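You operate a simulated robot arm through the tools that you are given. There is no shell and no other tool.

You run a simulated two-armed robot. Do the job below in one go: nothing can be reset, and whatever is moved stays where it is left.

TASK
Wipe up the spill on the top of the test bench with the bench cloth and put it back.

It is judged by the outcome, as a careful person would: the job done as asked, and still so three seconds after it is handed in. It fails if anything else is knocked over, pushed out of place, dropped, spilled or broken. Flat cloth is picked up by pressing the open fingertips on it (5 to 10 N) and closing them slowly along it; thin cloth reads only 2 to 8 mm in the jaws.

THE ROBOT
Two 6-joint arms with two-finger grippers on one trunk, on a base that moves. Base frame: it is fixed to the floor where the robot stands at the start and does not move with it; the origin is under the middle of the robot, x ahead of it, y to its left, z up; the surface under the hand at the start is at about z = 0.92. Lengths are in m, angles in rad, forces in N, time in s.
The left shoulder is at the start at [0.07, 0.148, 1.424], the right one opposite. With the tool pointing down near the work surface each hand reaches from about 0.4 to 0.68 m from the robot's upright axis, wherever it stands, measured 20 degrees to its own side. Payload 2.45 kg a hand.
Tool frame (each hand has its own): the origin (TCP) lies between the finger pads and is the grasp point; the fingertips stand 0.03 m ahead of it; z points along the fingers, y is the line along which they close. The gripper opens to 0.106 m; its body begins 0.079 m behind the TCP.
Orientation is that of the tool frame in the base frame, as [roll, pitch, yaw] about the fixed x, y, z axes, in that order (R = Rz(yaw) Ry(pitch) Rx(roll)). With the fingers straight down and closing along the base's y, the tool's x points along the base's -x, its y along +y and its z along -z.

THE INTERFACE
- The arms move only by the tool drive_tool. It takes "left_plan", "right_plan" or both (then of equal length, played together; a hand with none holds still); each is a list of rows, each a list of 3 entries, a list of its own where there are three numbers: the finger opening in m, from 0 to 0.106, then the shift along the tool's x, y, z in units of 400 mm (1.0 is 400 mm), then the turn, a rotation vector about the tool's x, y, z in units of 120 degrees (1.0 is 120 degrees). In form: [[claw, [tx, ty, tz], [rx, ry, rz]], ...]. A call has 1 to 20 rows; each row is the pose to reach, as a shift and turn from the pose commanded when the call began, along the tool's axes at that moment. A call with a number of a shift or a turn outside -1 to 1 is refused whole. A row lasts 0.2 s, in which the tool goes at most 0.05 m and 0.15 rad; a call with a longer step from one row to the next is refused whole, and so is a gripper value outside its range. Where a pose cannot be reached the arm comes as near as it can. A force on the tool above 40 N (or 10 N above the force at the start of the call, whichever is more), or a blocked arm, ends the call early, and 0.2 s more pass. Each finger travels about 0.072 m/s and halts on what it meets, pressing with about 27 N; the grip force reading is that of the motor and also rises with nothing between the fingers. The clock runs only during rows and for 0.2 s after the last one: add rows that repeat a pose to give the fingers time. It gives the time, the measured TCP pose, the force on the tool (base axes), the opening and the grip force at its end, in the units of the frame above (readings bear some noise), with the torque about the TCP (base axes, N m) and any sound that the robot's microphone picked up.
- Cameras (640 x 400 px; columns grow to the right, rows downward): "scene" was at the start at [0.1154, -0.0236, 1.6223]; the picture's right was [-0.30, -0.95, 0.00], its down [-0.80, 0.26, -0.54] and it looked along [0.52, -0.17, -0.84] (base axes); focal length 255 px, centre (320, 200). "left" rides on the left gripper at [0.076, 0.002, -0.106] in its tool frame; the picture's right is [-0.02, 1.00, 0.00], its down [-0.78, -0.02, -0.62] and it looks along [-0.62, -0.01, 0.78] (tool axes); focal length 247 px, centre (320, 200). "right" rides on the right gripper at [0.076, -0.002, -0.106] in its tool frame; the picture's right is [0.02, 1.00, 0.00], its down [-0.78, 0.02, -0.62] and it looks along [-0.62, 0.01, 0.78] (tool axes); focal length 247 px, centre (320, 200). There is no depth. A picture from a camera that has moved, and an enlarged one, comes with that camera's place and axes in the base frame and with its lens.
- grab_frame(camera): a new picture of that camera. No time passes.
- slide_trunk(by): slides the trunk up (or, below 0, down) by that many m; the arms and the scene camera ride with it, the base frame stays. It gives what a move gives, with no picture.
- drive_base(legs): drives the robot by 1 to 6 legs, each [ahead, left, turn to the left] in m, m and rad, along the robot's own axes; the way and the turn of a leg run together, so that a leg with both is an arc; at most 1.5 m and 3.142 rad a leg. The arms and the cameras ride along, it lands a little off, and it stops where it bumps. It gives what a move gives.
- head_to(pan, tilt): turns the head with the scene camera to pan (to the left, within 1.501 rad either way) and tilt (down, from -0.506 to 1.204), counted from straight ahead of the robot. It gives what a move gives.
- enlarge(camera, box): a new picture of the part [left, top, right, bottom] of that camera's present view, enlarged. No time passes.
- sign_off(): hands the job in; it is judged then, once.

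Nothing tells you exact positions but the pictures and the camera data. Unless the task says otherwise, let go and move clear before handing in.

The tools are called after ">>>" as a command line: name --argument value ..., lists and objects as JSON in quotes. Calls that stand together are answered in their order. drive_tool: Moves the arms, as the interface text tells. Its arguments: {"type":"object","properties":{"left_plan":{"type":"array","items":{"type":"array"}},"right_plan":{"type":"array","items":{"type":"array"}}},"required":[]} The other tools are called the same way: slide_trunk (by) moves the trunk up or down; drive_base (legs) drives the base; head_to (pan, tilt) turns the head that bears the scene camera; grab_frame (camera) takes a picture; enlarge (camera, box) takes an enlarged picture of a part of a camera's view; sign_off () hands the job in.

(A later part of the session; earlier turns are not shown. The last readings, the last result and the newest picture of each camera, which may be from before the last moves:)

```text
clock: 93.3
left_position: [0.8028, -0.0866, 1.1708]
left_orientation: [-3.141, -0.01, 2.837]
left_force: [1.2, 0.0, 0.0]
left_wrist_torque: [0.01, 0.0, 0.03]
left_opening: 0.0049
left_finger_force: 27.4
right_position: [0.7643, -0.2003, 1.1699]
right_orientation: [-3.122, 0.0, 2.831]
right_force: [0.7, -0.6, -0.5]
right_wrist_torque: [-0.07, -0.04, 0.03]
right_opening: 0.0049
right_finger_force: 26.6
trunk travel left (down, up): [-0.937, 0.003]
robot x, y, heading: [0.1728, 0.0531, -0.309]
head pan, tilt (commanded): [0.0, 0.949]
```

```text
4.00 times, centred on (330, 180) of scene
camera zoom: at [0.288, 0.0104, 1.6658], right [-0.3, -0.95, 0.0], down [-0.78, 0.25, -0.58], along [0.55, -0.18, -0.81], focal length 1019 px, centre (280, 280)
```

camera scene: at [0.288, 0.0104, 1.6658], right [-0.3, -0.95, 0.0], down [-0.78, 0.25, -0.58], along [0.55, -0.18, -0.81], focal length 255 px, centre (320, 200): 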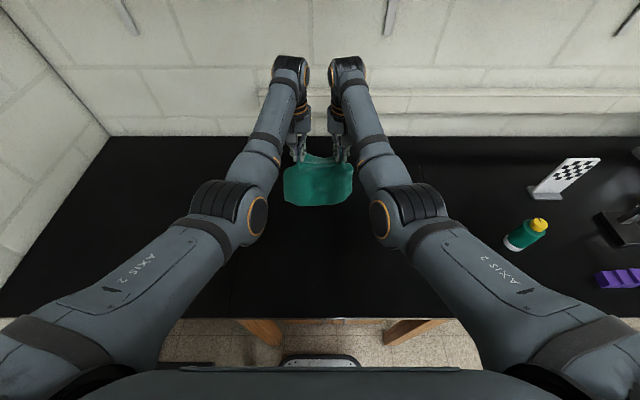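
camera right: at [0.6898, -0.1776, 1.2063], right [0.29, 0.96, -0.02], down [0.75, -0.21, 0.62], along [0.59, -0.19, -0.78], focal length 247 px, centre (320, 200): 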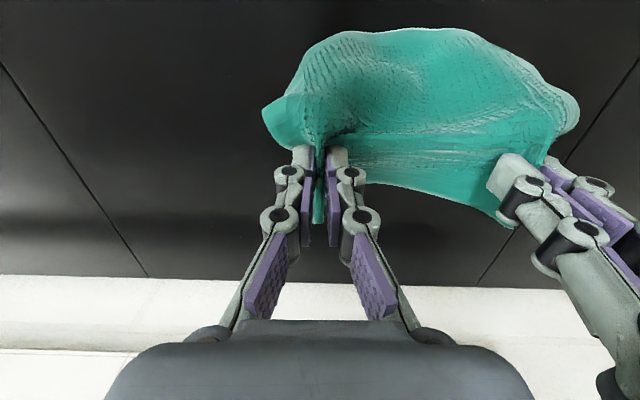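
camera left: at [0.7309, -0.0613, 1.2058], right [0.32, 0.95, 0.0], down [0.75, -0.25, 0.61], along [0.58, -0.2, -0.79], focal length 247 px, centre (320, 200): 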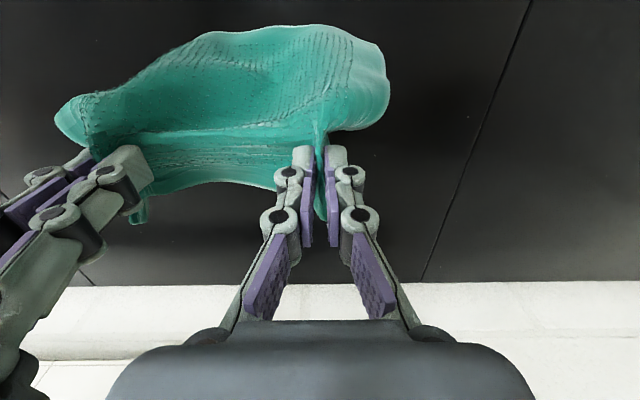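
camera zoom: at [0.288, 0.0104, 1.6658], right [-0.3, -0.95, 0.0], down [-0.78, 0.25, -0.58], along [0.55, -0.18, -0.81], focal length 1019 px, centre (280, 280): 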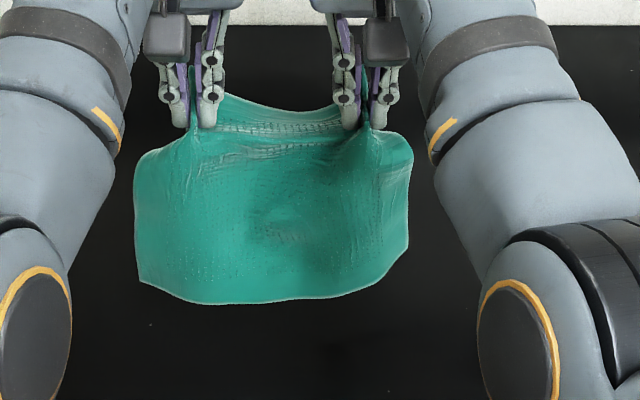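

The cloth hangs free about 3 cm above the bench. Now I'll back the base away and turn it slightly left, staying clear of the side table, to bring the cloth over its old place.

>>> drive_base --legs '[[-0.14, -0.022, 0], [-0.135, -0.022, 0]]'

>>> grab_frame --camera "scene"

```text
clock: 95.6
left_position: [0.527, -0.0461, 1.1678]
left_orientation: [-3.141, -0.01, 2.835]
left_force: [-0.3, 1.2, 1.4]
left_wrist_torque: [0.03, 0.04, -0.03]
left_opening: 0.0046
left_finger_force: 26.4
right_position: [0.4886, -0.1583, 1.169]
right_orientation: [-3.123, 0.0, 2.83]
right_force: [0.7, -0.3, -0.5]
right_wrist_torque: [-0.03, 0.02, 0.03]
right_opening: 0.0054
right_finger_force: 26.9
trunk travel left (down, up): [-0.937, 0.003]
robot x, y, heading: [-0.1051, 0.0937, -0.311]
head pan, tilt (commanded): [0.0, 0.949]
```

```text
taken
camera scene: at [0.0141, 0.0522, 1.6656], right [-0.3, -0.95, 0.0], down [-0.78, 0.25, -0.58], along [0.55, -0.18, -0.81], focal length 255 px, centre (320, 200)
```

scene: 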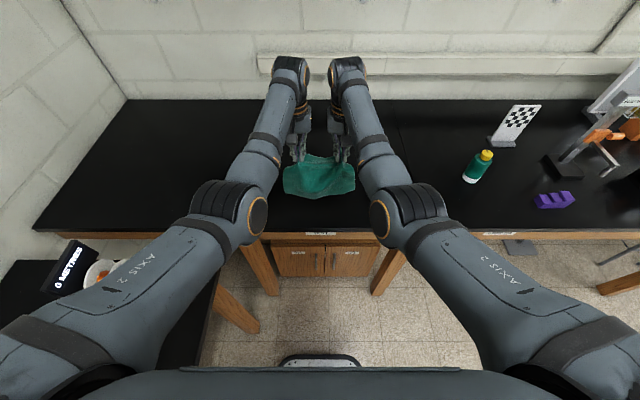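

The robot is back at (-0.105, 0.094) with the cloth still hanging free. Now I'll turn left by 0.21 rad to swing it over its original spot.

>>> drive_base --legs '[[0, 0, 0.21]]'

>>> grab_frame --camera "scene"

>>> enlarge --camera "scene" --box '[300, 90, 500, 215]'

```text
clock: 96.8
left_position: [0.5419, 0.0891, 1.17]
left_orientation: [3.14, -0.009, 3.046]
left_force: [0.7, -0.8, -0.9]
left_wrist_torque: [-0.02, 0.02, -0.05]
left_opening: 0.0048
left_finger_force: 27.1
right_position: [0.527, -0.0301, 1.1696]
right_orientation: [-3.124, -0.002, 3.04]
right_force: [0.5, 0.9, -0.8]
right_wrist_torque: [0.01, 0.0, -0.07]
right_opening: 0.0055
right_finger_force: 27.2
trunk travel left (down, up): [-0.937, 0.003]
robot x, y, heading: [-0.1072, 0.0901, -0.103]
head pan, tilt (commanded): [0.0, 0.949]
```

```text
taken
camera scene: at [0.018, 0.0755, 1.6657], right [-0.1, -1.0, 0.0], down [-0.81, 0.08, -0.58], along [0.58, -0.06, -0.81], focal length 255 px, centre (320, 200)
```

scene: 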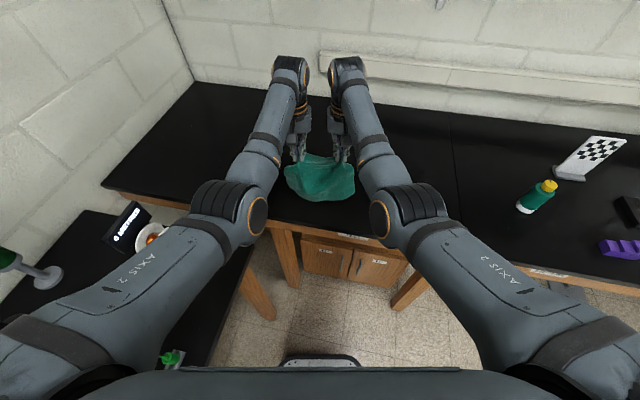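

```text
3.20 times, centred on (400, 152) of scene
camera zoom: at [0.018, 0.0755, 1.6657], right [-0.1, -1.0, 0.0], down [-0.81, 0.08, -0.58], along [0.58, -0.06, -0.81], focal length 815 px, centre (64, 352)
```

zoom: 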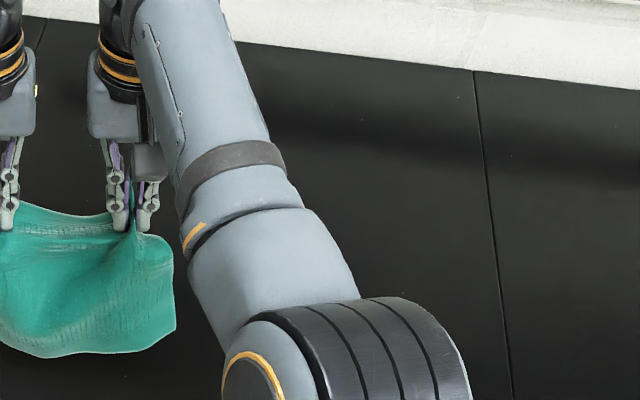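

The hands are centred over the old spot at about n = 0.50, t = 0.19, with their line turned 0.21 rad from the bench. I'll turn the tools and offset them slightly so the cloth lines up with the bench again.

>>> drive_tool --left_plan '[[0.0, [-0.014, -0.003, 0], [0, 0, 0.034]], [0.0, [-0.028, -0.006, 0], [0, 0, 0.067]], [0.0, [-0.028, -0.006, 0], [0, 0, 0.1]], [0.0, [-0.028, -0.006, 0], [0, 0, 0.1]]]' --right_plan '[[0.0, [0.014, 0.003, 0], [0, 0, 0.034]], [0.0, [0.027, 0.006, 0], [0, 0, 0.067]], [0.0, [0.027, 0.006, 0], [0, 0, 0.1]], [0.0, [0.027, 0.006, 0], [0, 0, 0.1]]]'

>>> grab_frame --camera "scene"

>>> enlarge --camera "scene" --box '[240, 120, 400, 220]'

```text
clock: 97.8
left_position: [0.5508, 0.0857, 1.1697]
left_orientation: [-3.139, -0.009, 2.835]
left_force: [0.1, -0.7, 0.0]
left_wrist_torque: [-0.02, 0.0, 0.08]
left_opening: 0.0047
left_finger_force: 27.2
right_position: [0.5158, -0.0254, 1.1718]
right_orientation: [-3.125, 0.003, 2.832]
right_force: [-0.4, -0.5, 0.0]
right_wrist_torque: [0.0, 0.04, 0.13]
right_opening: 0.0053
right_finger_force: 26.6
trunk travel left (down, up): [-0.937, 0.003]
robot x, y, heading: [-0.1051, 0.0935, -0.097]
head pan, tilt (commanded): [0.0, 0.949]
```

```text
taken
camera scene: at [0.0165, 0.078, 1.6658], right [-0.1, -1.0, 0.0], down [-0.81, 0.08, -0.58], along [0.58, -0.06, -0.81], focal length 255 px, centre (320, 200)
```

scene: 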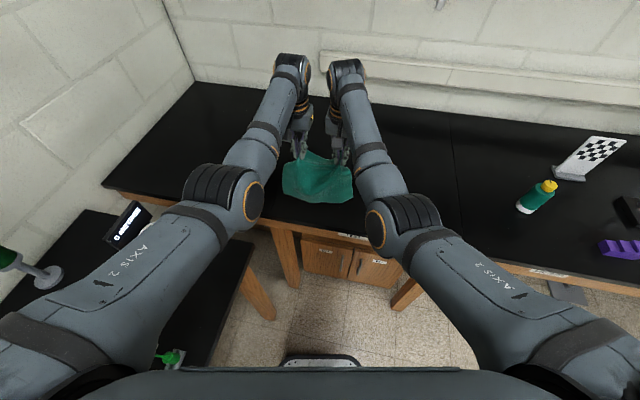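

```text
4.00 times, centred on (320, 170) of scene
camera zoom: at [0.0165, 0.078, 1.6658], right [-0.1, -1.0, 0.0], down [-0.81, 0.08, -0.58], along [0.58, -0.06, -0.81], focal length 1019 px, centre (320, 320)
```

zoom: 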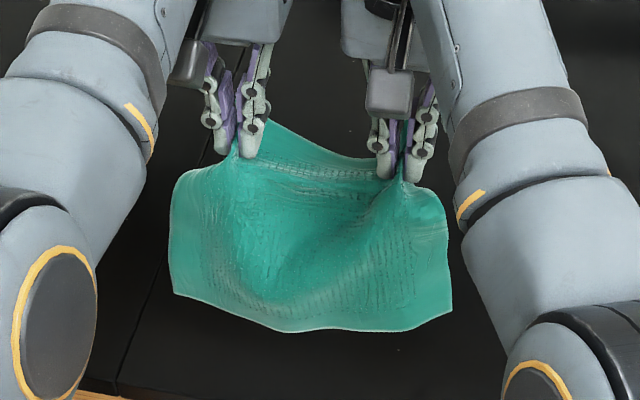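

The cloth is lined up with the bench and hangs nearly straight down, with its bottom edge around n = 0.49. I'll back 1.5 cm so the near edge lands on its old line, then lower the trunk until the edge touches.

>>> drive_base --legs '[[-0.0147, 0.0032, 0]]'

>>> slide_trunk --by -0.045

>>> enlarge --camera "scene" --box '[240, 120, 400, 220]'

```text
clock: 98.5
left_position: [0.5402, 0.0897, 1.1682]
left_orientation: [-3.14, -0.013, 2.837]
left_force: [0.2, 0.0, -0.2]
left_wrist_torque: [-0.02, 0.07, 0.06]
left_opening: 0.0047
left_finger_force: 26.9
right_position: [0.5043, -0.0232, 1.1696]
right_orientation: [-3.123, 0.001, 2.831]
right_force: [0.1, 0.4, -0.7]
right_wrist_torque: [0.03, 0.03, 0.08]
right_opening: 0.0053
right_finger_force: 27.1
trunk travel left (down, up): [-0.937, 0.003]
robot x, y, heading: [-0.1168, 0.0959, -0.098]
head pan, tilt (commanded): [0.0, 0.949]
```

```text
clock: 99.4
left_position: [0.5365, 0.0916, 1.1247]
left_orientation: [-3.14, -0.009, 2.839]
left_force: [-0.4, 0.0, -0.1]
left_wrist_torque: [-0.01, 0.05, 0.11]
left_opening: 0.0048
left_finger_force: 26.7
right_position: [0.5017, -0.0211, 1.1263]
right_orientation: [-3.124, 0.004, 2.832]
right_force: [0.6, 0.0, -0.6]
right_wrist_torque: [0.01, -0.02, 0.05]
right_opening: 0.0052
right_finger_force: 27.2
trunk travel left (down, up): [-0.892, 0.048]
robot x, y, heading: [-0.1159, 0.0983, -0.098]
head pan, tilt (commanded): [0.0, 0.949]
```

```text
4.00 times, centred on (320, 170) of scene
camera zoom: at [0.0021, 0.0825, 1.6208], right [-0.1, -1.0, 0.0], down [-0.81, 0.08, -0.58], along [0.58, -0.06, -0.81], focal length 1019 px, centre (320, 320)
```

zoom: 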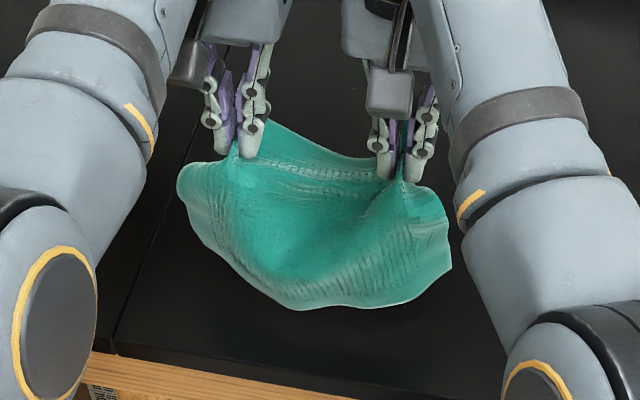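

The near edge is touching the bench at about n = 0.48, but the corners curl forward a little. I'll back up another 2.5 cm and then move forward over the resting edge, so the cloth is pulled straight as it is laid.

>>> drive_base --legs '[[-0.0244, 0.0053, 0], [0.073, -0.0158, 0]]'

>>> enlarge --camera "scene" --box '[240, 120, 400, 220]'

```text
clock: 100.9
left_position: [0.5822, 0.0776, 1.1286]
left_orientation: [-3.14, -0.005, 2.838]
left_force: [0.6, 0.6, -0.1]
left_wrist_torque: [0.02, -0.04, 0.04]
left_opening: 0.0047
left_finger_force: 27.0
right_position: [0.5461, -0.035, 1.1296]
right_orientation: [-3.123, 0.008, 2.83]
right_force: [-0.9, 0.2, 0.4]
right_wrist_torque: [0.03, -0.06, 0.07]
right_opening: 0.0055
right_finger_force: 26.5
trunk travel left (down, up): [-0.892, 0.048]
robot x, y, heading: [-0.0703, 0.0804, -0.099]
head pan, tilt (commanded): [0.0, 0.949]
```

```text
4.00 times, centred on (320, 170) of scene
camera zoom: at [0.0444, 0.0691, 1.6214], right [-0.1, -1.0, 0.0], down [-0.81, 0.08, -0.59], along [0.58, -0.06, -0.81], focal length 1019 px, centre (320, 320)
```

zoom: 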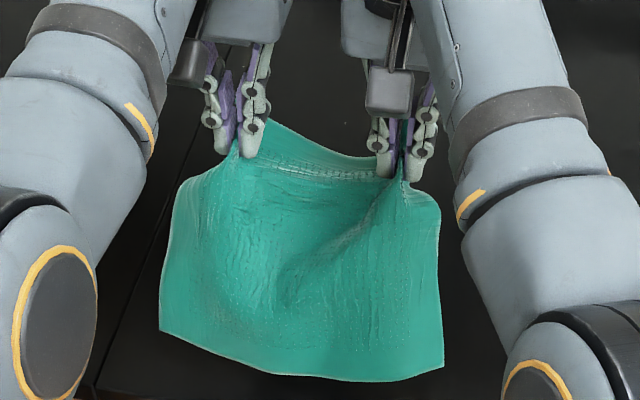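

The cloth is now straight, and its near edge rests almost exactly on the old line with corners near n = 0.475–0.49. I'll keep laying it: lower, then forward, in steps.

>>> slide_trunk --by -0.03

>>> drive_base --legs '[[0.044, -0.0095, 0]]'

>>> slide_trunk --by -0.028

>>> drive_base --legs '[[0.03, -0.0065, 0]]'

>>> enlarge --camera "scene" --box '[240, 120, 400, 220]'

```text
clock: 101.6
left_position: [0.5877, 0.0757, 1.0932]
left_orientation: [-3.141, -0.012, 2.837]
left_force: [0.8, 0.2, -0.2]
left_wrist_torque: [0.03, 0.05, 0.09]
left_opening: 0.0047
left_finger_force: 26.9
right_position: [0.5509, -0.0347, 1.0957]
right_orientation: [-3.126, 0.004, 2.831]
right_force: [0.5, 0.1, -0.1]
right_wrist_torque: [0.06, 0.02, 0.04]
right_opening: 0.0051
right_finger_force: 27.2
trunk travel left (down, up): [-0.862, 0.078]
robot x, y, heading: [-0.0698, 0.0814, -0.097]
head pan, tilt (commanded): [0.0, 0.949]
```

```text
clock: 102.5
left_position: [0.6198, 0.0652, 1.1001]
left_orientation: [-3.139, -0.002, 2.84]
left_force: [0.1, 0.1, 0.6]
left_wrist_torque: [-0.06, -0.11, 0.08]
left_opening: 0.0046
left_finger_force: 27.0
right_position: [0.5852, -0.0466, 1.1019]
right_orientation: [-3.124, 0.01, 2.832]
right_force: [-0.6, 0.6, -0.5]
right_wrist_torque: [0.03, -0.14, 0.02]
right_opening: 0.0054
right_finger_force: 27.1
trunk travel left (down, up): [-0.862, 0.078]
robot x, y, heading: [-0.0286, 0.0637, -0.092]
head pan, tilt (commanded): [0.0, 0.949]
```

```text
clock: 103.2
left_position: [0.6275, 0.0628, 1.0677]
left_orientation: [-3.139, -0.008, 2.837]
left_force: [0.1, -0.1, -0.2]
left_wrist_torque: [-0.03, 0.03, 0.04]
left_opening: 0.0046
left_finger_force: 27.2
right_position: [0.5908, -0.0484, 1.0683]
right_orientation: [-3.125, 0.002, 2.833]
right_force: [0.4, 0.1, -0.2]
right_wrist_torque: [0.08, 0.0, 0.04]
right_opening: 0.0057
right_finger_force: 27.0
trunk travel left (down, up): [-0.834, 0.106]
robot x, y, heading: [-0.0262, 0.0657, -0.095]
head pan, tilt (commanded): [0.0, 0.949]
```

```text
clock: 104.1
left_position: [0.6504, 0.0543, 1.0703]
left_orientation: [-3.14, -0.003, 2.839]
left_force: [-0.1, -0.1, -0.2]
left_wrist_torque: [-0.04, -0.04, 0.06]
left_opening: 0.0048
left_finger_force: 26.3
right_position: [0.6165, -0.0561, 1.0718]
right_orientation: [-3.125, 0.008, 2.831]
right_force: [-0.5, 0.3, 0.4]
right_wrist_torque: [0.06, -0.1, 0.04]
right_opening: 0.0055
right_finger_force: 27.3
trunk travel left (down, up): [-0.834, 0.106]
robot x, y, heading: [0.0014, 0.0597, -0.102]
head pan, tilt (commanded): [0.0, 0.949]
```

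```text
4.00 times, centred on (320, 170) of scene
camera zoom: at [0.1142, 0.0473, 1.5636], right [-0.1, -1.0, 0.0], down [-0.81, 0.08, -0.59], along [0.58, -0.06, -0.81], focal length 1019 px, centre (320, 320)
```

zoom: 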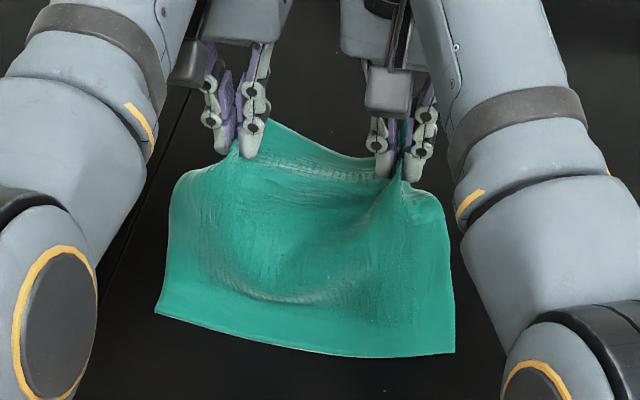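

The near edge slid forward to about n = 0.52 because forward pulling drags this light cloth. I'll raise and back up again, then come down more steeply with less forward motion so the near edge stays put.

>>> slide_trunk --by 0.07

>>> drive_base --legs '[[-0.146, 0.0315, 0]]'

>>> enlarge --camera "scene" --box '[240, 120, 400, 220]'

>>> drive_base --legs '[[0.054, -0.0117, 0]]'

>>> enlarge --camera "scene" --box '[240, 120, 400, 220]'

```text
clock: 105.2
left_position: [0.6581, 0.0535, 1.1364]
left_orientation: [-3.14, -0.011, 2.837]
left_force: [0.0, -1.4, 0.4]
left_wrist_torque: [0.01, 0.02, 0.08]
left_opening: 0.0047
left_finger_force: 27.1
right_position: [0.6207, -0.0563, 1.1386]
right_orientation: [-3.125, 0.002, 2.832]
right_force: [0.4, 1.5, 0.2]
right_wrist_torque: [0.05, 0.0, 0.0]
right_opening: 0.0055
right_finger_force: 26.9
trunk travel left (down, up): [-0.904, 0.036]
robot x, y, heading: [0.0066, 0.059, -0.096]
head pan, tilt (commanded): [0.0, 0.949]
```

```text
clock: 106.5
left_position: [0.5162, 0.0976, 1.1359]
left_orientation: [-3.14, -0.011, 2.838]
left_force: [0.8, -0.1, -0.2]
left_wrist_torque: [-0.01, 0.03, 0.07]
left_opening: 0.0048
left_finger_force: 27.6
right_position: [0.4795, -0.0143, 1.1363]
right_orientation: [-3.125, 0.0, 2.833]
right_force: [1.0, 0.9, -0.7]
right_wrist_torque: [0.06, 0.01, -0.02]
right_opening: 0.0054
right_finger_force: 27.0
trunk travel left (down, up): [-0.904, 0.036]
robot x, y, heading: [-0.1422, 0.1057, -0.102]
head pan, tilt (commanded): [0.0, 0.949]
```

```text
4.00 times, centred on (320, 170) of scene
camera zoom: at [-0.0182, 0.0886, 1.6324], right [-0.1, -1.0, 0.0], down [-0.81, 0.08, -0.58], along [0.58, -0.06, -0.81], focal length 1019 px, centre (320, 320)
```

zoom: 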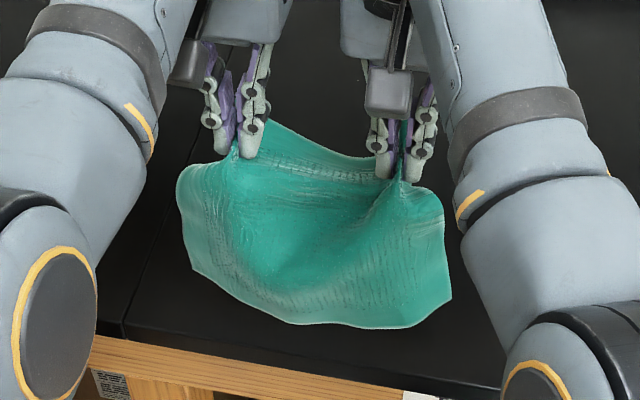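

```text
clock: 107.5
left_position: [0.5553, 0.0847, 1.1431]
left_orientation: [-3.141, 0.001, 2.84]
left_force: [-1.0, -0.7, 0.9]
left_wrist_torque: [-0.04, -0.11, 0.1]
left_opening: 0.0044
left_finger_force: 27.2
right_position: [0.5201, -0.0262, 1.1448]
right_orientation: [-3.126, 0.012, 2.834]
right_force: [-0.1, 0.8, 0.1]
right_wrist_torque: [0.01, -0.15, 0.01]
right_opening: 0.0054
right_finger_force: 26.8
trunk travel left (down, up): [-0.904, 0.036]
robot x, y, heading: [-0.0939, 0.0861, -0.099]
head pan, tilt (commanded): [0.0, 0.949]
```

```text
4.00 times, centred on (320, 170) of scene
camera zoom: at [0.0174, 0.0771, 1.634], right [-0.1, -1.0, 0.0], down [-0.8, 0.08, -0.59], along [0.59, -0.06, -0.81], focal length 1019 px, centre (320, 320)
```

zoom: 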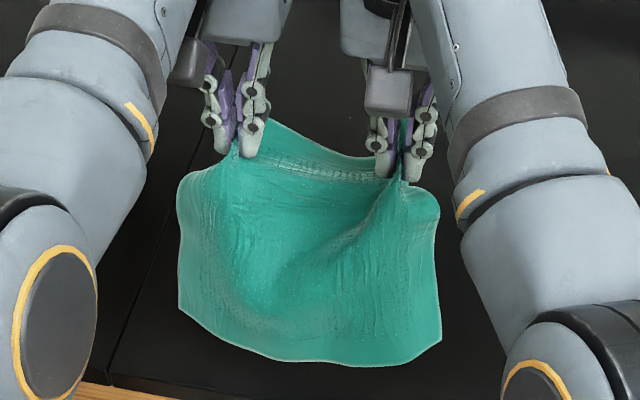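

The near edge again rests around n = 0.455–0.49 with the hands at n = 0.50. Now I'll come straight down 7 cm without moving forward and look.

>>> slide_trunk --by -0.07

>>> enlarge --camera "scene" --box '[240, 120, 400, 220]'

```text
clock: 108.6
left_position: [0.5647, 0.0814, 1.0669]
left_orientation: [-3.14, -0.009, 2.84]
left_force: [0.1, 0.2, 0.8]
left_wrist_torque: [-0.02, -0.01, 0.09]
left_opening: 0.0045
left_finger_force: 26.9
right_position: [0.5285, -0.0282, 1.0692]
right_orientation: [-3.125, 0.003, 2.834]
right_force: [0.4, 0.4, 0.5]
right_wrist_torque: [0.08, -0.04, 0.03]
right_opening: 0.0057
right_finger_force: 26.8
trunk travel left (down, up): [-0.834, 0.106]
robot x, y, heading: [-0.0933, 0.0874, -0.092]
head pan, tilt (commanded): [0.0, 0.949]
```

```text
4.00 times, centred on (320, 170) of scene
camera zoom: at [0.0296, 0.0735, 1.5629], right [-0.1, -1.0, 0.0], down [-0.81, 0.08, -0.58], along [0.58, -0.06, -0.81], focal length 1019 px, centre (320, 320)
```

zoom: 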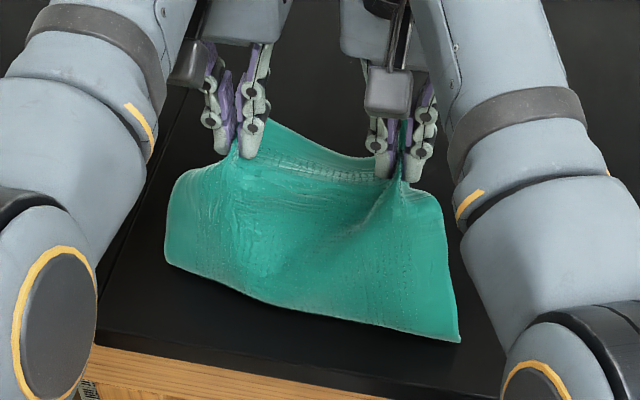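

The near edge stayed near n = 0.46–0.485, right on its old line. I'll continue in small steps: lower with the arms while easing them back, and creep the base forward.

>>> drive_tool --left_plan '[[0.0, [0.012, 0.003, 0.04], [0, 0, 0]], [0.0, [0.025, 0.006, 0.08], [0, 0, 0]]]' --right_plan '[[0.0, [0.012, -0.003, 0.04], [0, 0, 0]], [0.0, [0.025, -0.006, 0.08], [0, 0, 0]]]'

>>> drive_base --legs '[[0.0342, -0.0074, 0]]'

>>> enlarge --camera "scene" --box '[240, 120, 400, 220]'

```text
clock: 109.2
left_position: [0.5546, 0.0879, 1.035]
left_orientation: [-3.139, -0.008, 2.842]
left_force: [-0.4, -2.4, -0.2]
left_wrist_torque: [-0.09, 0.02, 0.1]
left_opening: 0.0045
left_finger_force: 26.7
right_position: [0.5179, -0.0288, 1.0364]
right_orientation: [-3.127, 0.002, 2.835]
right_force: [0.5, 1.9, -0.1]
right_wrist_torque: [0.12, -0.02, -0.04]
right_opening: 0.0058
right_finger_force: 26.3
trunk travel left (down, up): [-0.834, 0.106]
robot x, y, heading: [-0.0917, 0.087, -0.095]
head pan, tilt (commanded): [0.0, 0.949]
```

```text
clock: 110.0
left_position: [0.5821, 0.0796, 1.0412]
left_orientation: [-3.14, -0.004, 2.841]
left_force: [-1.3, -1.9, 0.1]
left_wrist_torque: [-0.1, -0.07, 0.11]
left_opening: 0.0047
left_finger_force: 27.4
right_position: [0.5445, -0.0369, 1.0409]
right_orientation: [-3.126, 0.008, 2.836]
right_force: [-0.4, 0.9, 0.5]
right_wrist_torque: [0.11, -0.1, 0.03]
right_opening: 0.0056
right_finger_force: 27.0
trunk travel left (down, up): [-0.834, 0.106]
robot x, y, heading: [-0.0593, 0.0748, -0.096]
head pan, tilt (commanded): [0.0, 0.949]
```

```text
4.00 times, centred on (320, 170) of scene
camera zoom: at [0.0541, 0.0654, 1.5636], right [-0.1, -1.0, 0.0], down [-0.81, 0.08, -0.59], along [0.58, -0.06, -0.81], focal length 1019 px, centre (320, 320)
```

zoom: 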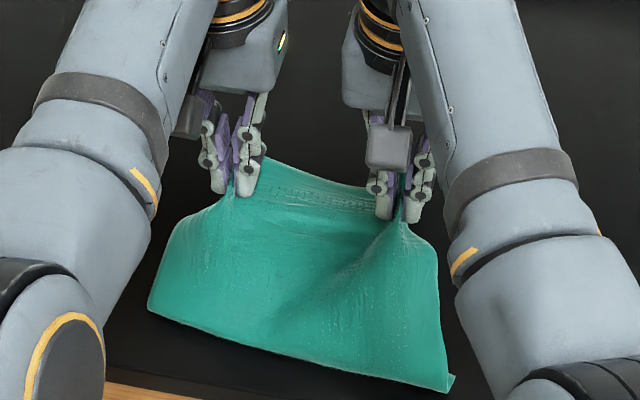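

The near edge has crept slightly toward the robot, to about n = 0.44–0.465, which leaves room to pull it taut. I'll continue forward and down.

>>> drive_base --legs '[[0.039, -0.0085, 0]]'

>>> drive_tool --left_plan '[[0.0, [0.01, 0, 0.04], [0, 0, 0]], [0.0, [0.02, 0, 0.08], [0, 0, 0]]]' --right_plan '[[0.0, [0.01, 0, 0.04], [0, 0, 0]], [0.0, [0.02, 0, 0.08], [0, 0, 0]]]'

>>> drive_base --legs '[[0.039, -0.0085, 0]]'

>>> grab_frame --camera "scene"

>>> enlarge --camera "scene" --box '[240, 120, 400, 220]'

```text
clock: 110.9
left_position: [0.6197, 0.0673, 1.0391]
left_orientation: [-3.139, -0.005, 2.841]
left_force: [-1.3, -2.0, 0.4]
left_wrist_torque: [-0.08, -0.03, 0.09]
left_opening: 0.0047
left_finger_force: 27.1
right_position: [0.584, -0.0494, 1.0406]
right_orientation: [-3.126, 0.008, 2.834]
right_force: [-0.3, 1.8, 0.0]
right_wrist_torque: [0.14, -0.13, 0.01]
right_opening: 0.0059
right_finger_force: 26.7
trunk travel left (down, up): [-0.834, 0.106]
robot x, y, heading: [-0.0243, 0.0648, -0.095]
head pan, tilt (commanded): [0.0, 0.949]
```

```text
clock: 111.5
left_position: [0.6133, 0.0686, 1.0051]
left_orientation: [-3.139, -0.006, 2.839]
left_force: [-0.1, -1.6, 0.8]
left_wrist_torque: [-0.1, 0.02, 0.1]
left_opening: 0.0045
left_finger_force: 27.1
right_position: [0.5791, -0.0468, 1.0065]
right_orientation: [-3.126, 0.003, 2.836]
right_force: [-0.3, 1.3, -0.5]
right_wrist_torque: [0.08, -0.07, -0.01]
right_opening: 0.0059
right_finger_force: 27.0
trunk travel left (down, up): [-0.834, 0.106]
robot x, y, heading: [-0.0211, 0.067, -0.094]
head pan, tilt (commanded): [0.0, 0.949]
```

```text
clock: 112.4
left_position: [0.6474, 0.0568, 1.007]
left_orientation: [-3.141, -0.004, 2.839]
left_force: [-1.7, -1.8, 0.1]
left_wrist_torque: [-0.1, -0.06, 0.07]
left_opening: 0.0046
left_finger_force: 27.2
right_position: [0.6117, -0.0588, 1.0086]
right_orientation: [-3.125, 0.008, 2.834]
right_force: [0.8, 2.3, 0.0]
right_wrist_torque: [0.12, -0.08, -0.02]
right_opening: 0.0062
right_finger_force: 26.7
trunk travel left (down, up): [-0.834, 0.106]
robot x, y, heading: [0.0146, 0.0526, -0.097]
head pan, tilt (commanded): [0.0, 0.949]
```

```text
taken
camera scene: at [0.1291, 0.0411, 1.5636], right [-0.1, -1.0, 0.0], down [-0.81, 0.08, -0.59], along [0.58, -0.06, -0.81], focal length 255 px, centre (320, 200)
```

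scene: 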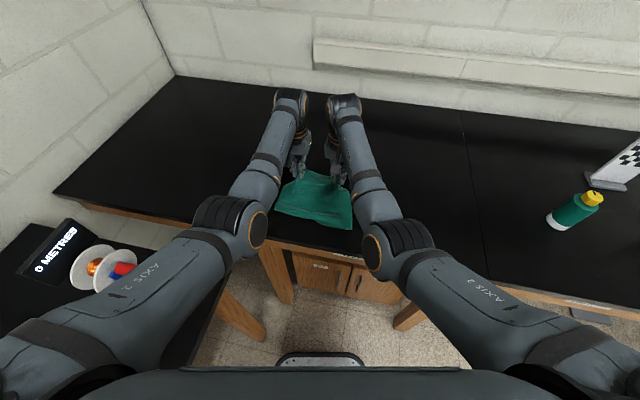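

```text
4.00 times, centred on (320, 170) of scene
camera zoom: at [0.1291, 0.0411, 1.5636], right [-0.1, -1.0, 0.0], down [-0.81, 0.08, -0.59], along [0.58, -0.06, -0.81], focal length 1019 px, centre (320, 320)
```

zoom: 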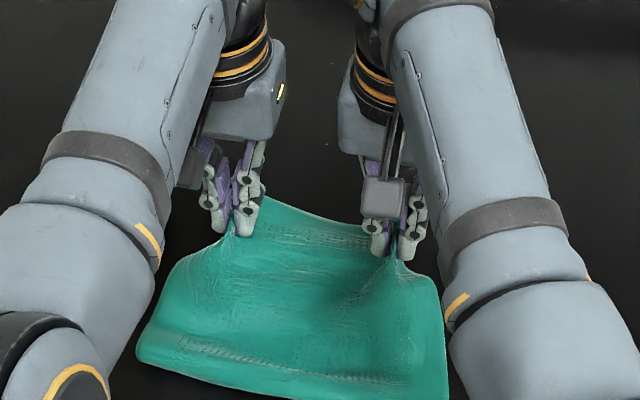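

The hands are at n = 0.60 and about 6 cm above the bench. I'll look lower in the picture to see the near edge.

>>> enlarge --camera "scene" --box '[240, 150, 400, 250]'

```text
4.00 times, centred on (320, 200) of scene
camera zoom: at [0.1291, 0.0411, 1.5636], right [-0.1, -1.0, 0.0], down [-0.81, 0.08, -0.59], along [0.58, -0.06, -0.81], focal length 1019 px, centre (320, 200)
```

zoom: 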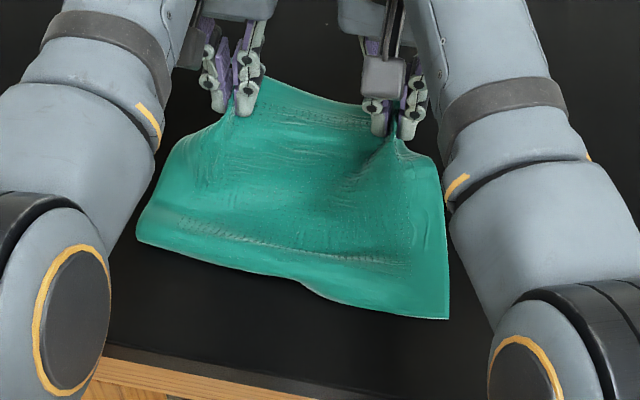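

The near edge is at n = 0.48–0.50, within about 1–2 cm of its old line. I'll now come straight down to just above the bench and check.

>>> drive_tool --left_plan '[[0.0, [0.01, 0, 0.04], [0, 0, 0]], [0.0, [0.02, 0, 0.08], [0, 0, 0]], [0.0, [0.025, 0, 0.12], [0, 0, 0]], [0.0, [0.025, 0, 0.12], [0, 0, 0]]]' --right_plan '[[0.0, [0.01, 0, 0.04], [0, 0, 0]], [0.0, [0.02, 0, 0.08], [0, 0, 0]], [0.0, [0.025, 0, 0.12], [0, 0, 0]], [0.0, [0.025, 0, 0.122], [0, 0, 0]]]'

>>> enlarge --camera "scene" --box '[240, 150, 400, 250]'

```text
clock: 113.4
left_position: [0.6435, 0.0589, 0.9564]
left_orientation: [-3.14, -0.01, 2.841]
left_force: [-1.4, -2.3, 1.9]
left_wrist_torque: [-0.07, 0.02, 0.1]
left_opening: 0.0048
left_finger_force: 26.9
right_position: [0.6065, -0.0569, 0.9562]
right_orientation: [-3.125, 0.002, 2.835]
right_force: [-0.5, 2.1, 3.5]
right_wrist_torque: [0.11, -0.05, -0.04]
right_opening: 0.0055
right_finger_force: 26.7
trunk travel left (down, up): [-0.834, 0.106]
robot x, y, heading: [0.0158, 0.0519, -0.095]
head pan, tilt (commanded): [0.0, 0.949]
```

```text
4.00 times, centred on (320, 200) of scene
camera zoom: at [0.1358, 0.039, 1.5629], right [-0.1, -1.0, 0.0], down [-0.81, 0.08, -0.58], along [0.58, -0.06, -0.81], focal length 1019 px, centre (320, 200)
```

zoom: 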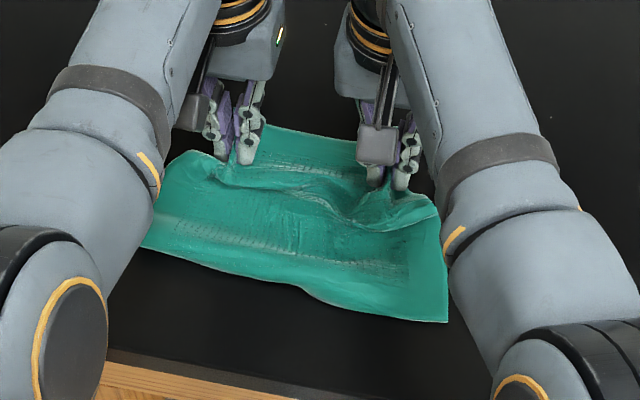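

The cloth is on the bench with slack bunched just behind the fingers. I'll now pull forward gently to straighten that slack and watch the near edge.

>>> drive_base --legs '[[0.0342, -0.0074, 0]]'

>>> enlarge --camera "scene" --box '[240, 150, 400, 250]'

```text
clock: 114.2
left_position: [0.6745, 0.0485, 0.9584]
left_orientation: [3.142, -0.009, 2.839]
left_force: [-1.5, -1.6, -0.9]
left_wrist_torque: [-0.08, -0.03, 0.11]
left_opening: 0.0047
left_finger_force: 27.7
right_position: [0.6379, -0.0681, 0.9566]
right_orientation: [-3.124, 0.002, 2.835]
right_force: [-0.5, 0.5, 0.8]
right_wrist_torque: [0.03, -0.06, 0.0]
right_opening: 0.0056
right_finger_force: 27.2
trunk travel left (down, up): [-0.834, 0.106]
robot x, y, heading: [0.0471, 0.0407, -0.094]
head pan, tilt (commanded): [0.0, 0.949]
```

```text
4.00 times, centred on (320, 200) of scene
camera zoom: at [0.166, 0.0297, 1.5631], right [-0.1, -1.0, 0.0], down [-0.81, 0.08, -0.58], along [0.58, -0.06, -0.81], focal length 1019 px, centre (320, 200)
```

zoom: 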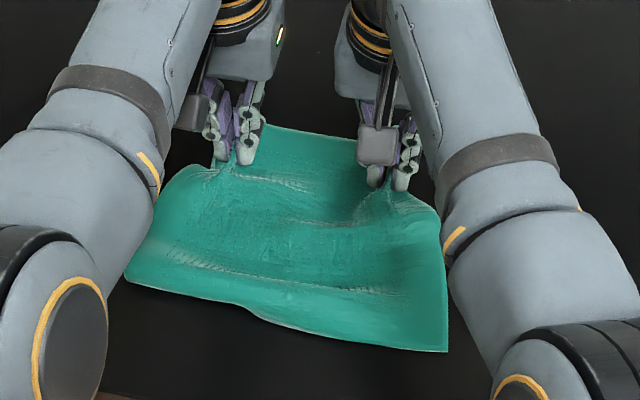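

The slack is coming out and the near edge hardly moved (n ≈ 0.495). I'll pull 2.5 cm more.

>>> drive_base --legs '[[0.0245, -0.0053, 0]]'

>>> enlarge --camera "scene" --box '[240, 150, 400, 250]'

>>> grab_frame --camera "right"

>>> grab_frame --camera "left"

```text
clock: 115.1
left_position: [0.699, 0.042, 0.9566]
left_orientation: [-3.141, -0.008, 2.84]
left_force: [-1.2, -0.6, 0.2]
left_wrist_torque: [-0.03, -0.04, 0.05]
left_opening: 0.0046
left_finger_force: 26.3
right_position: [0.6618, -0.0745, 0.9559]
right_orientation: [-3.125, 0.003, 2.836]
right_force: [-1.0, 0.7, 0.8]
right_wrist_torque: [0.01, -0.06, -0.03]
right_opening: 0.0056
right_finger_force: 26.7
trunk travel left (down, up): [-0.834, 0.106]
robot x, y, heading: [0.0736, 0.0349, -0.092]
head pan, tilt (commanded): [0.0, 0.949]
```

```text
4.00 times, centred on (320, 200) of scene
camera zoom: at [0.1904, 0.0219, 1.5631], right [-0.09, -1.0, 0.0], down [-0.81, 0.08, -0.58], along [0.58, -0.06, -0.81], focal length 1019 px, centre (320, 200)
```

zoom: 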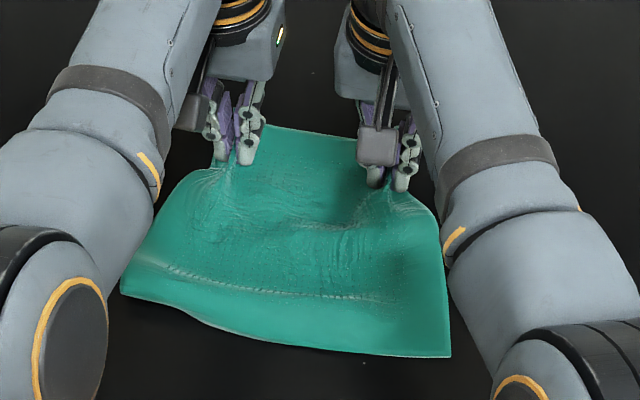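

```text
taken
camera right: at [0.5886, -0.0519, 1.0642], right [0.28, 0.96, -0.02], down [0.75, -0.21, 0.62], along [0.59, -0.19, -0.78], focal length 247 px, centre (320, 200)
```

right: 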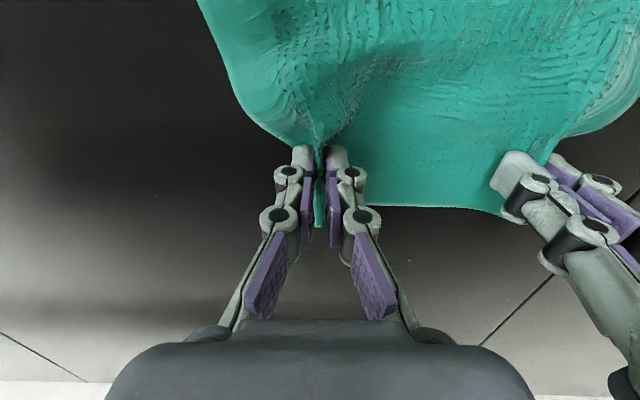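

```text
taken
camera left: at [0.628, 0.0671, 1.0645], right [0.32, 0.95, 0.0], down [0.75, -0.25, 0.62], along [0.58, -0.2, -0.79], focal length 247 px, centre (320, 200)
```

left: 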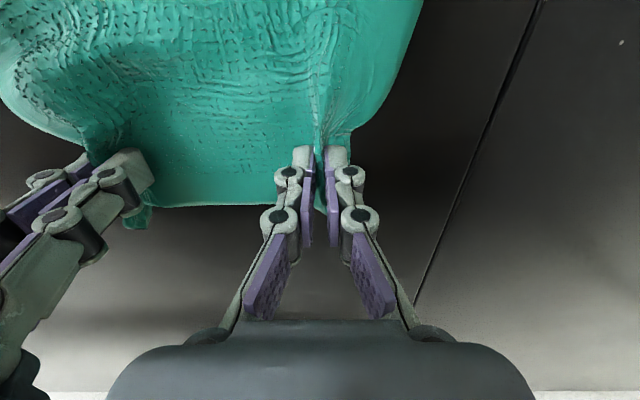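

The cloth spans about n = 0.50–0.695 and t = 0.06–0.30, matching its old place within about 1–2 cm. I'll release both hands gently and lift straight up.

>>> drive_tool --left_plan '[[0.004, [0, 0, 0], [0, 0, 0]], [0.01, [0, 0, 0], [0, 0, 0]], [0.016, [0, 0, 0], [0, 0, 0]], [0.022, [0, 0, 0], [0, 0, 0]], [0.026, [0, 0, 0], [0, 0, 0]], [0.028, [0, 0, -0.01], [0, 0, 0]], [0.03, [0, 0, -0.03], [0, 0, 0]], [0.03, [0, 0, -0.06], [0, 0, 0]], [0.03, [0, 0, -0.1], [0, 0, 0]]]' --right_plan '[[0.004, [0, 0, 0], [0, 0, 0]], [0.01, [0, 0, 0], [0, 0, 0]], [0.016, [0, 0, 0], [0, 0, 0]], [0.022, [0, 0, 0], [0, 0, 0]], [0.026, [0, 0, 0], [0, 0, 0]], [0.028, [0, 0, -0.01], [0, 0, 0]], [0.03, [0, 0, -0.03], [0, 0, 0]], [0.03, [0, 0, -0.06], [0, 0, 0]], [0.03, [0, 0, -0.1], [0, 0, 0]]]'

>>> grab_frame --camera "right"

>>> grab_frame --camera "left"

>>> enlarge --camera "scene" --box '[240, 150, 400, 250]'

```text
clock: 117.1
left_position: [0.6989, 0.0418, 0.9956]
left_orientation: [-3.14, -0.012, 2.838]
left_force: [-0.4, -0.2, 0.9]
left_wrist_torque: [-0.01, 0.0, 0.02]
left_opening: 0.0301
left_finger_force: 0.0
right_position: [0.665, -0.0753, 0.995]
right_orientation: [-3.126, 0.0, 2.835]
right_force: [-1.0, 0.4, -0.9]
right_wrist_torque: [0.04, 0.01, -0.01]
right_opening: 0.0298
right_finger_force: 0.1
trunk travel left (down, up): [-0.834, 0.106]
robot x, y, heading: [0.0722, 0.0336, -0.093]
head pan, tilt (commanded): [0.0, 0.949]
```

```text
taken
camera right: at [0.592, -0.0525, 1.1023], right [0.28, 0.96, -0.02], down [0.76, -0.21, 0.62], along [0.59, -0.19, -0.78], focal length 247 px, centre (320, 200)
```

right: 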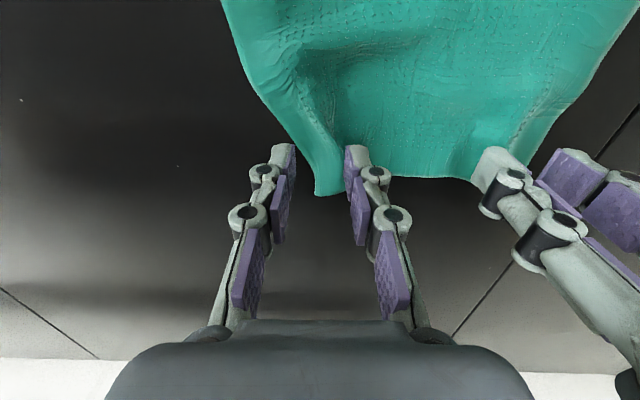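

```text
taken
camera left: at [0.6294, 0.0671, 1.1033], right [0.32, 0.95, 0.0], down [0.75, -0.25, 0.61], along [0.58, -0.2, -0.79], focal length 247 px, centre (320, 200)
```

left: 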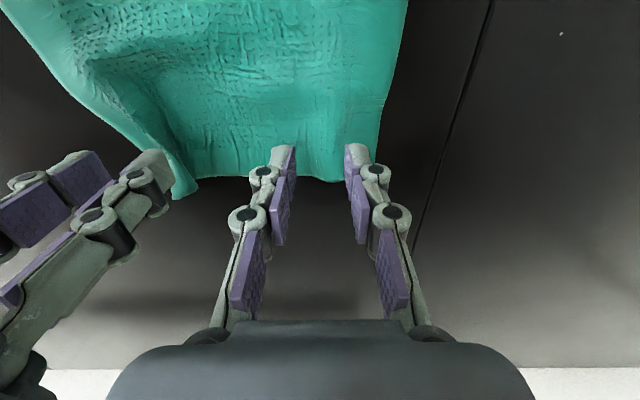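

```text
4.00 times, centred on (320, 200) of scene
camera zoom: at [0.1939, 0.0206, 1.5628], right [-0.1, -1.0, 0.0], down [-0.81, 0.08, -0.58], along [0.58, -0.06, -0.81], focal length 1019 px, centre (320, 200)
```

zoom: 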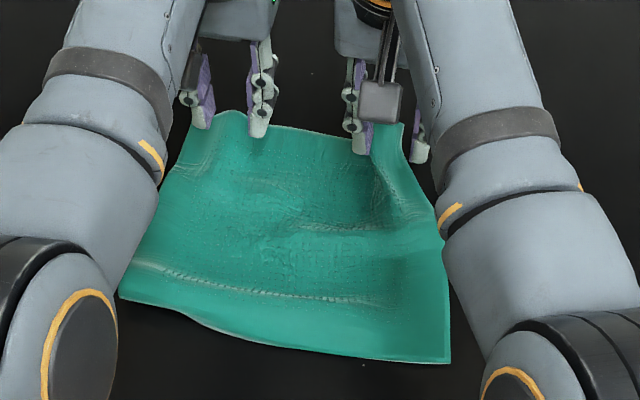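

Both hands are clear and the cloth lies nearly flat in place. The far-right corner is still drawn in a few centimetres from the pinch. I'll smooth it by pressing the right fingertips lightly and sliding outward while the left anchors the cloth.

>>> drive_tool --left_plan '[[0.03, [0, 0.02, 0.04], [0, 0, 0]], [0.03, [0, 0.03, 0.08], [0, 0, 0]], [0.03, [0, 0.03, 0.1], [0, 0, 0]], [0.03, [0, 0.03, 0.106], [0, 0, 0]], [0.03, [0, 0.03, 0.108], [0, 0, 0]]]' --right_plan '[[0.02, [-0.02, 0, 0.04], [0, 0, 0]], [0.02, [-0.035, 0, 0.08], [0, 0, 0]], [0.02, [-0.035, 0, 0.1], [0, 0, 0]], [0.02, [-0.035, 0, 0.106], [0, 0, 0]], [0.02, [-0.035, 0, 0.108], [0, 0, 0]]]'

```text
clock: 118.3
left_position: [0.7042, 0.0546, 0.9546]
left_orientation: [-3.141, -0.007, 2.842]
left_force: [1.5, -0.1, 1.2]
left_wrist_torque: [-0.02, -0.02, 0.0]
left_opening: 0.0303
left_finger_force: 0.8
right_position: [0.6776, -0.0775, 0.9557]
right_orientation: [-3.127, 0.007, 2.836]
right_force: [4.8, 6.2, 24.2]
right_wrist_torque: [0.37, -0.29, 0.0]
right_opening: 0.0184
right_finger_force: 7.6
trunk travel left (down, up): [-0.834, 0.106]
robot x, y, heading: [0.0718, 0.0293, -0.092]
head pan, tilt (commanded): [0.0, 0.949]
```

The right is pressing on a thick fold at 24 N. I'll back it off to about 8 N and press the left a bit more before sliding.

>>> drive_tool --left_plan '[[0.03, [0, 0, 0.003], [0, 0, 0]], [0.03, [0, 0, 0.005], [0, 0, 0]]]' --right_plan '[[0.02, [0, 0, -0.006], [0, 0, 0]], [0.02, [0, 0, -0.008], [0, 0, 0]]]'

>>> grab_frame --camera "right"

```text
clock: 118.9
left_position: [0.7031, 0.0528, 0.9525]
left_orientation: [-3.139, -0.007, 2.838]
left_force: [-1.1, 2.2, 10.2]
left_wrist_torque: [0.05, 0.03, 0.04]
left_opening: 0.0309
left_finger_force: 0.6
right_position: [0.6756, -0.0789, 0.9542]
right_orientation: [-3.124, 0.001, 2.836]
right_force: [5.0, 1.7, 11.7]
right_wrist_torque: [0.11, -0.2, -0.05]
right_opening: 0.0208
right_finger_force: 0.5
trunk travel left (down, up): [-0.834, 0.106]
robot x, y, heading: [0.0725, 0.0323, -0.096]
head pan, tilt (commanded): [0.0, 0.949]
```

```text
taken
camera right: at [0.6018, -0.0566, 1.063], right [0.28, 0.96, -0.02], down [0.76, -0.21, 0.62], along [0.59, -0.19, -0.78], focal length 247 px, centre (320, 200)
```

right: 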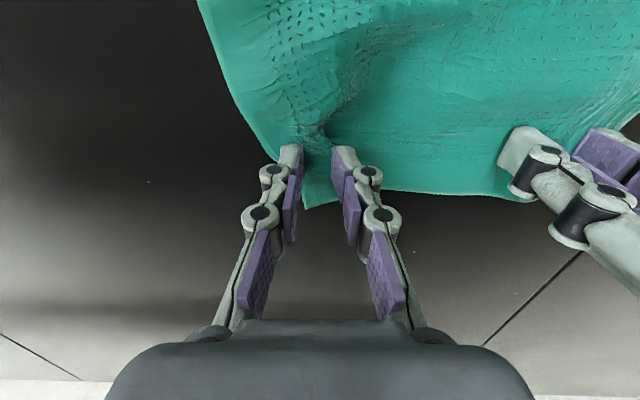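

Both fingertips press at about 10–12 N now. I'll slide the right outward 4 cm slowly.

>>> drive_tool --right_plan '[[0.02, [0, -0.02, 0], [0, 0, 0]], [0.02, [0, -0.04, 0], [0, 0, 0]], [0.02, [0, -0.06, 0], [0, 0, 0]], [0.02, [0, -0.08, 0], [0, 0, 0]], [0.02, [0, -0.1, 0], [0, 0, 0]], [0.02, [0, -0.11, 0], [0, 0, 0]]]'

>>> grab_frame --camera "right"

>>> enlarge --camera "scene" --box '[240, 150, 400, 250]'

```text
clock: 120.3
left_position: [0.7026, 0.0541, 0.9528]
left_orientation: [-3.141, -0.008, 2.839]
left_force: [-2.8, 0.2, 13.2]
left_wrist_torque: [-0.06, 0.07, 0.0]
left_opening: 0.0304
left_finger_force: 1.2
right_position: [0.6614, -0.1224, 0.9565]
right_orientation: [-3.123, 0.001, 2.834]
right_force: [0.8, 0.1, 0.7]
right_wrist_torque: [0.03, 0.0, 0.0]
right_opening: 0.0199
right_finger_force: 0.1
trunk travel left (down, up): [-0.834, 0.106]
robot x, y, heading: [0.0728, 0.0333, -0.096]
head pan, tilt (commanded): [0.0, 0.949]
```

```text
taken
camera right: at [0.5886, -0.1, 1.0644], right [0.28, 0.96, -0.02], down [0.76, -0.21, 0.62], along [0.59, -0.19, -0.78], focal length 247 px, centre (320, 200)
```

right: 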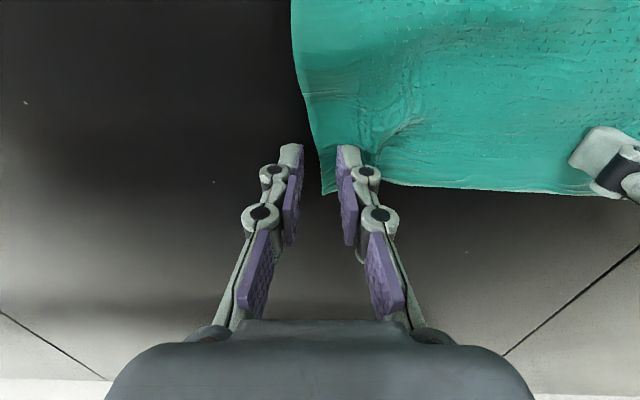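

```text
4.00 times, centred on (320, 200) of scene
camera zoom: at [0.1907, 0.0206, 1.563], right [-0.1, -1.0, 0.0], down [-0.81, 0.08, -0.58], along [0.58, -0.06, -0.81], focal length 1019 px, centre (320, 200)
```

zoom: 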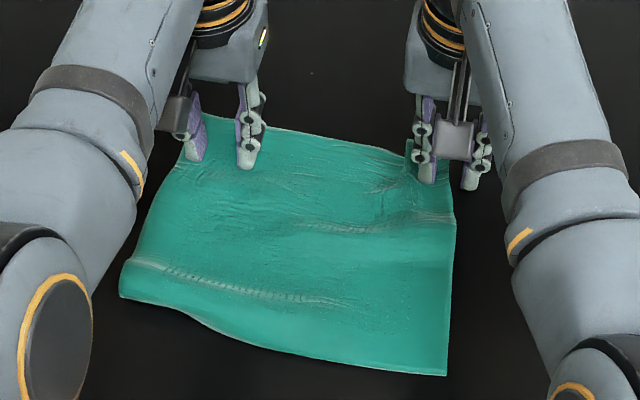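

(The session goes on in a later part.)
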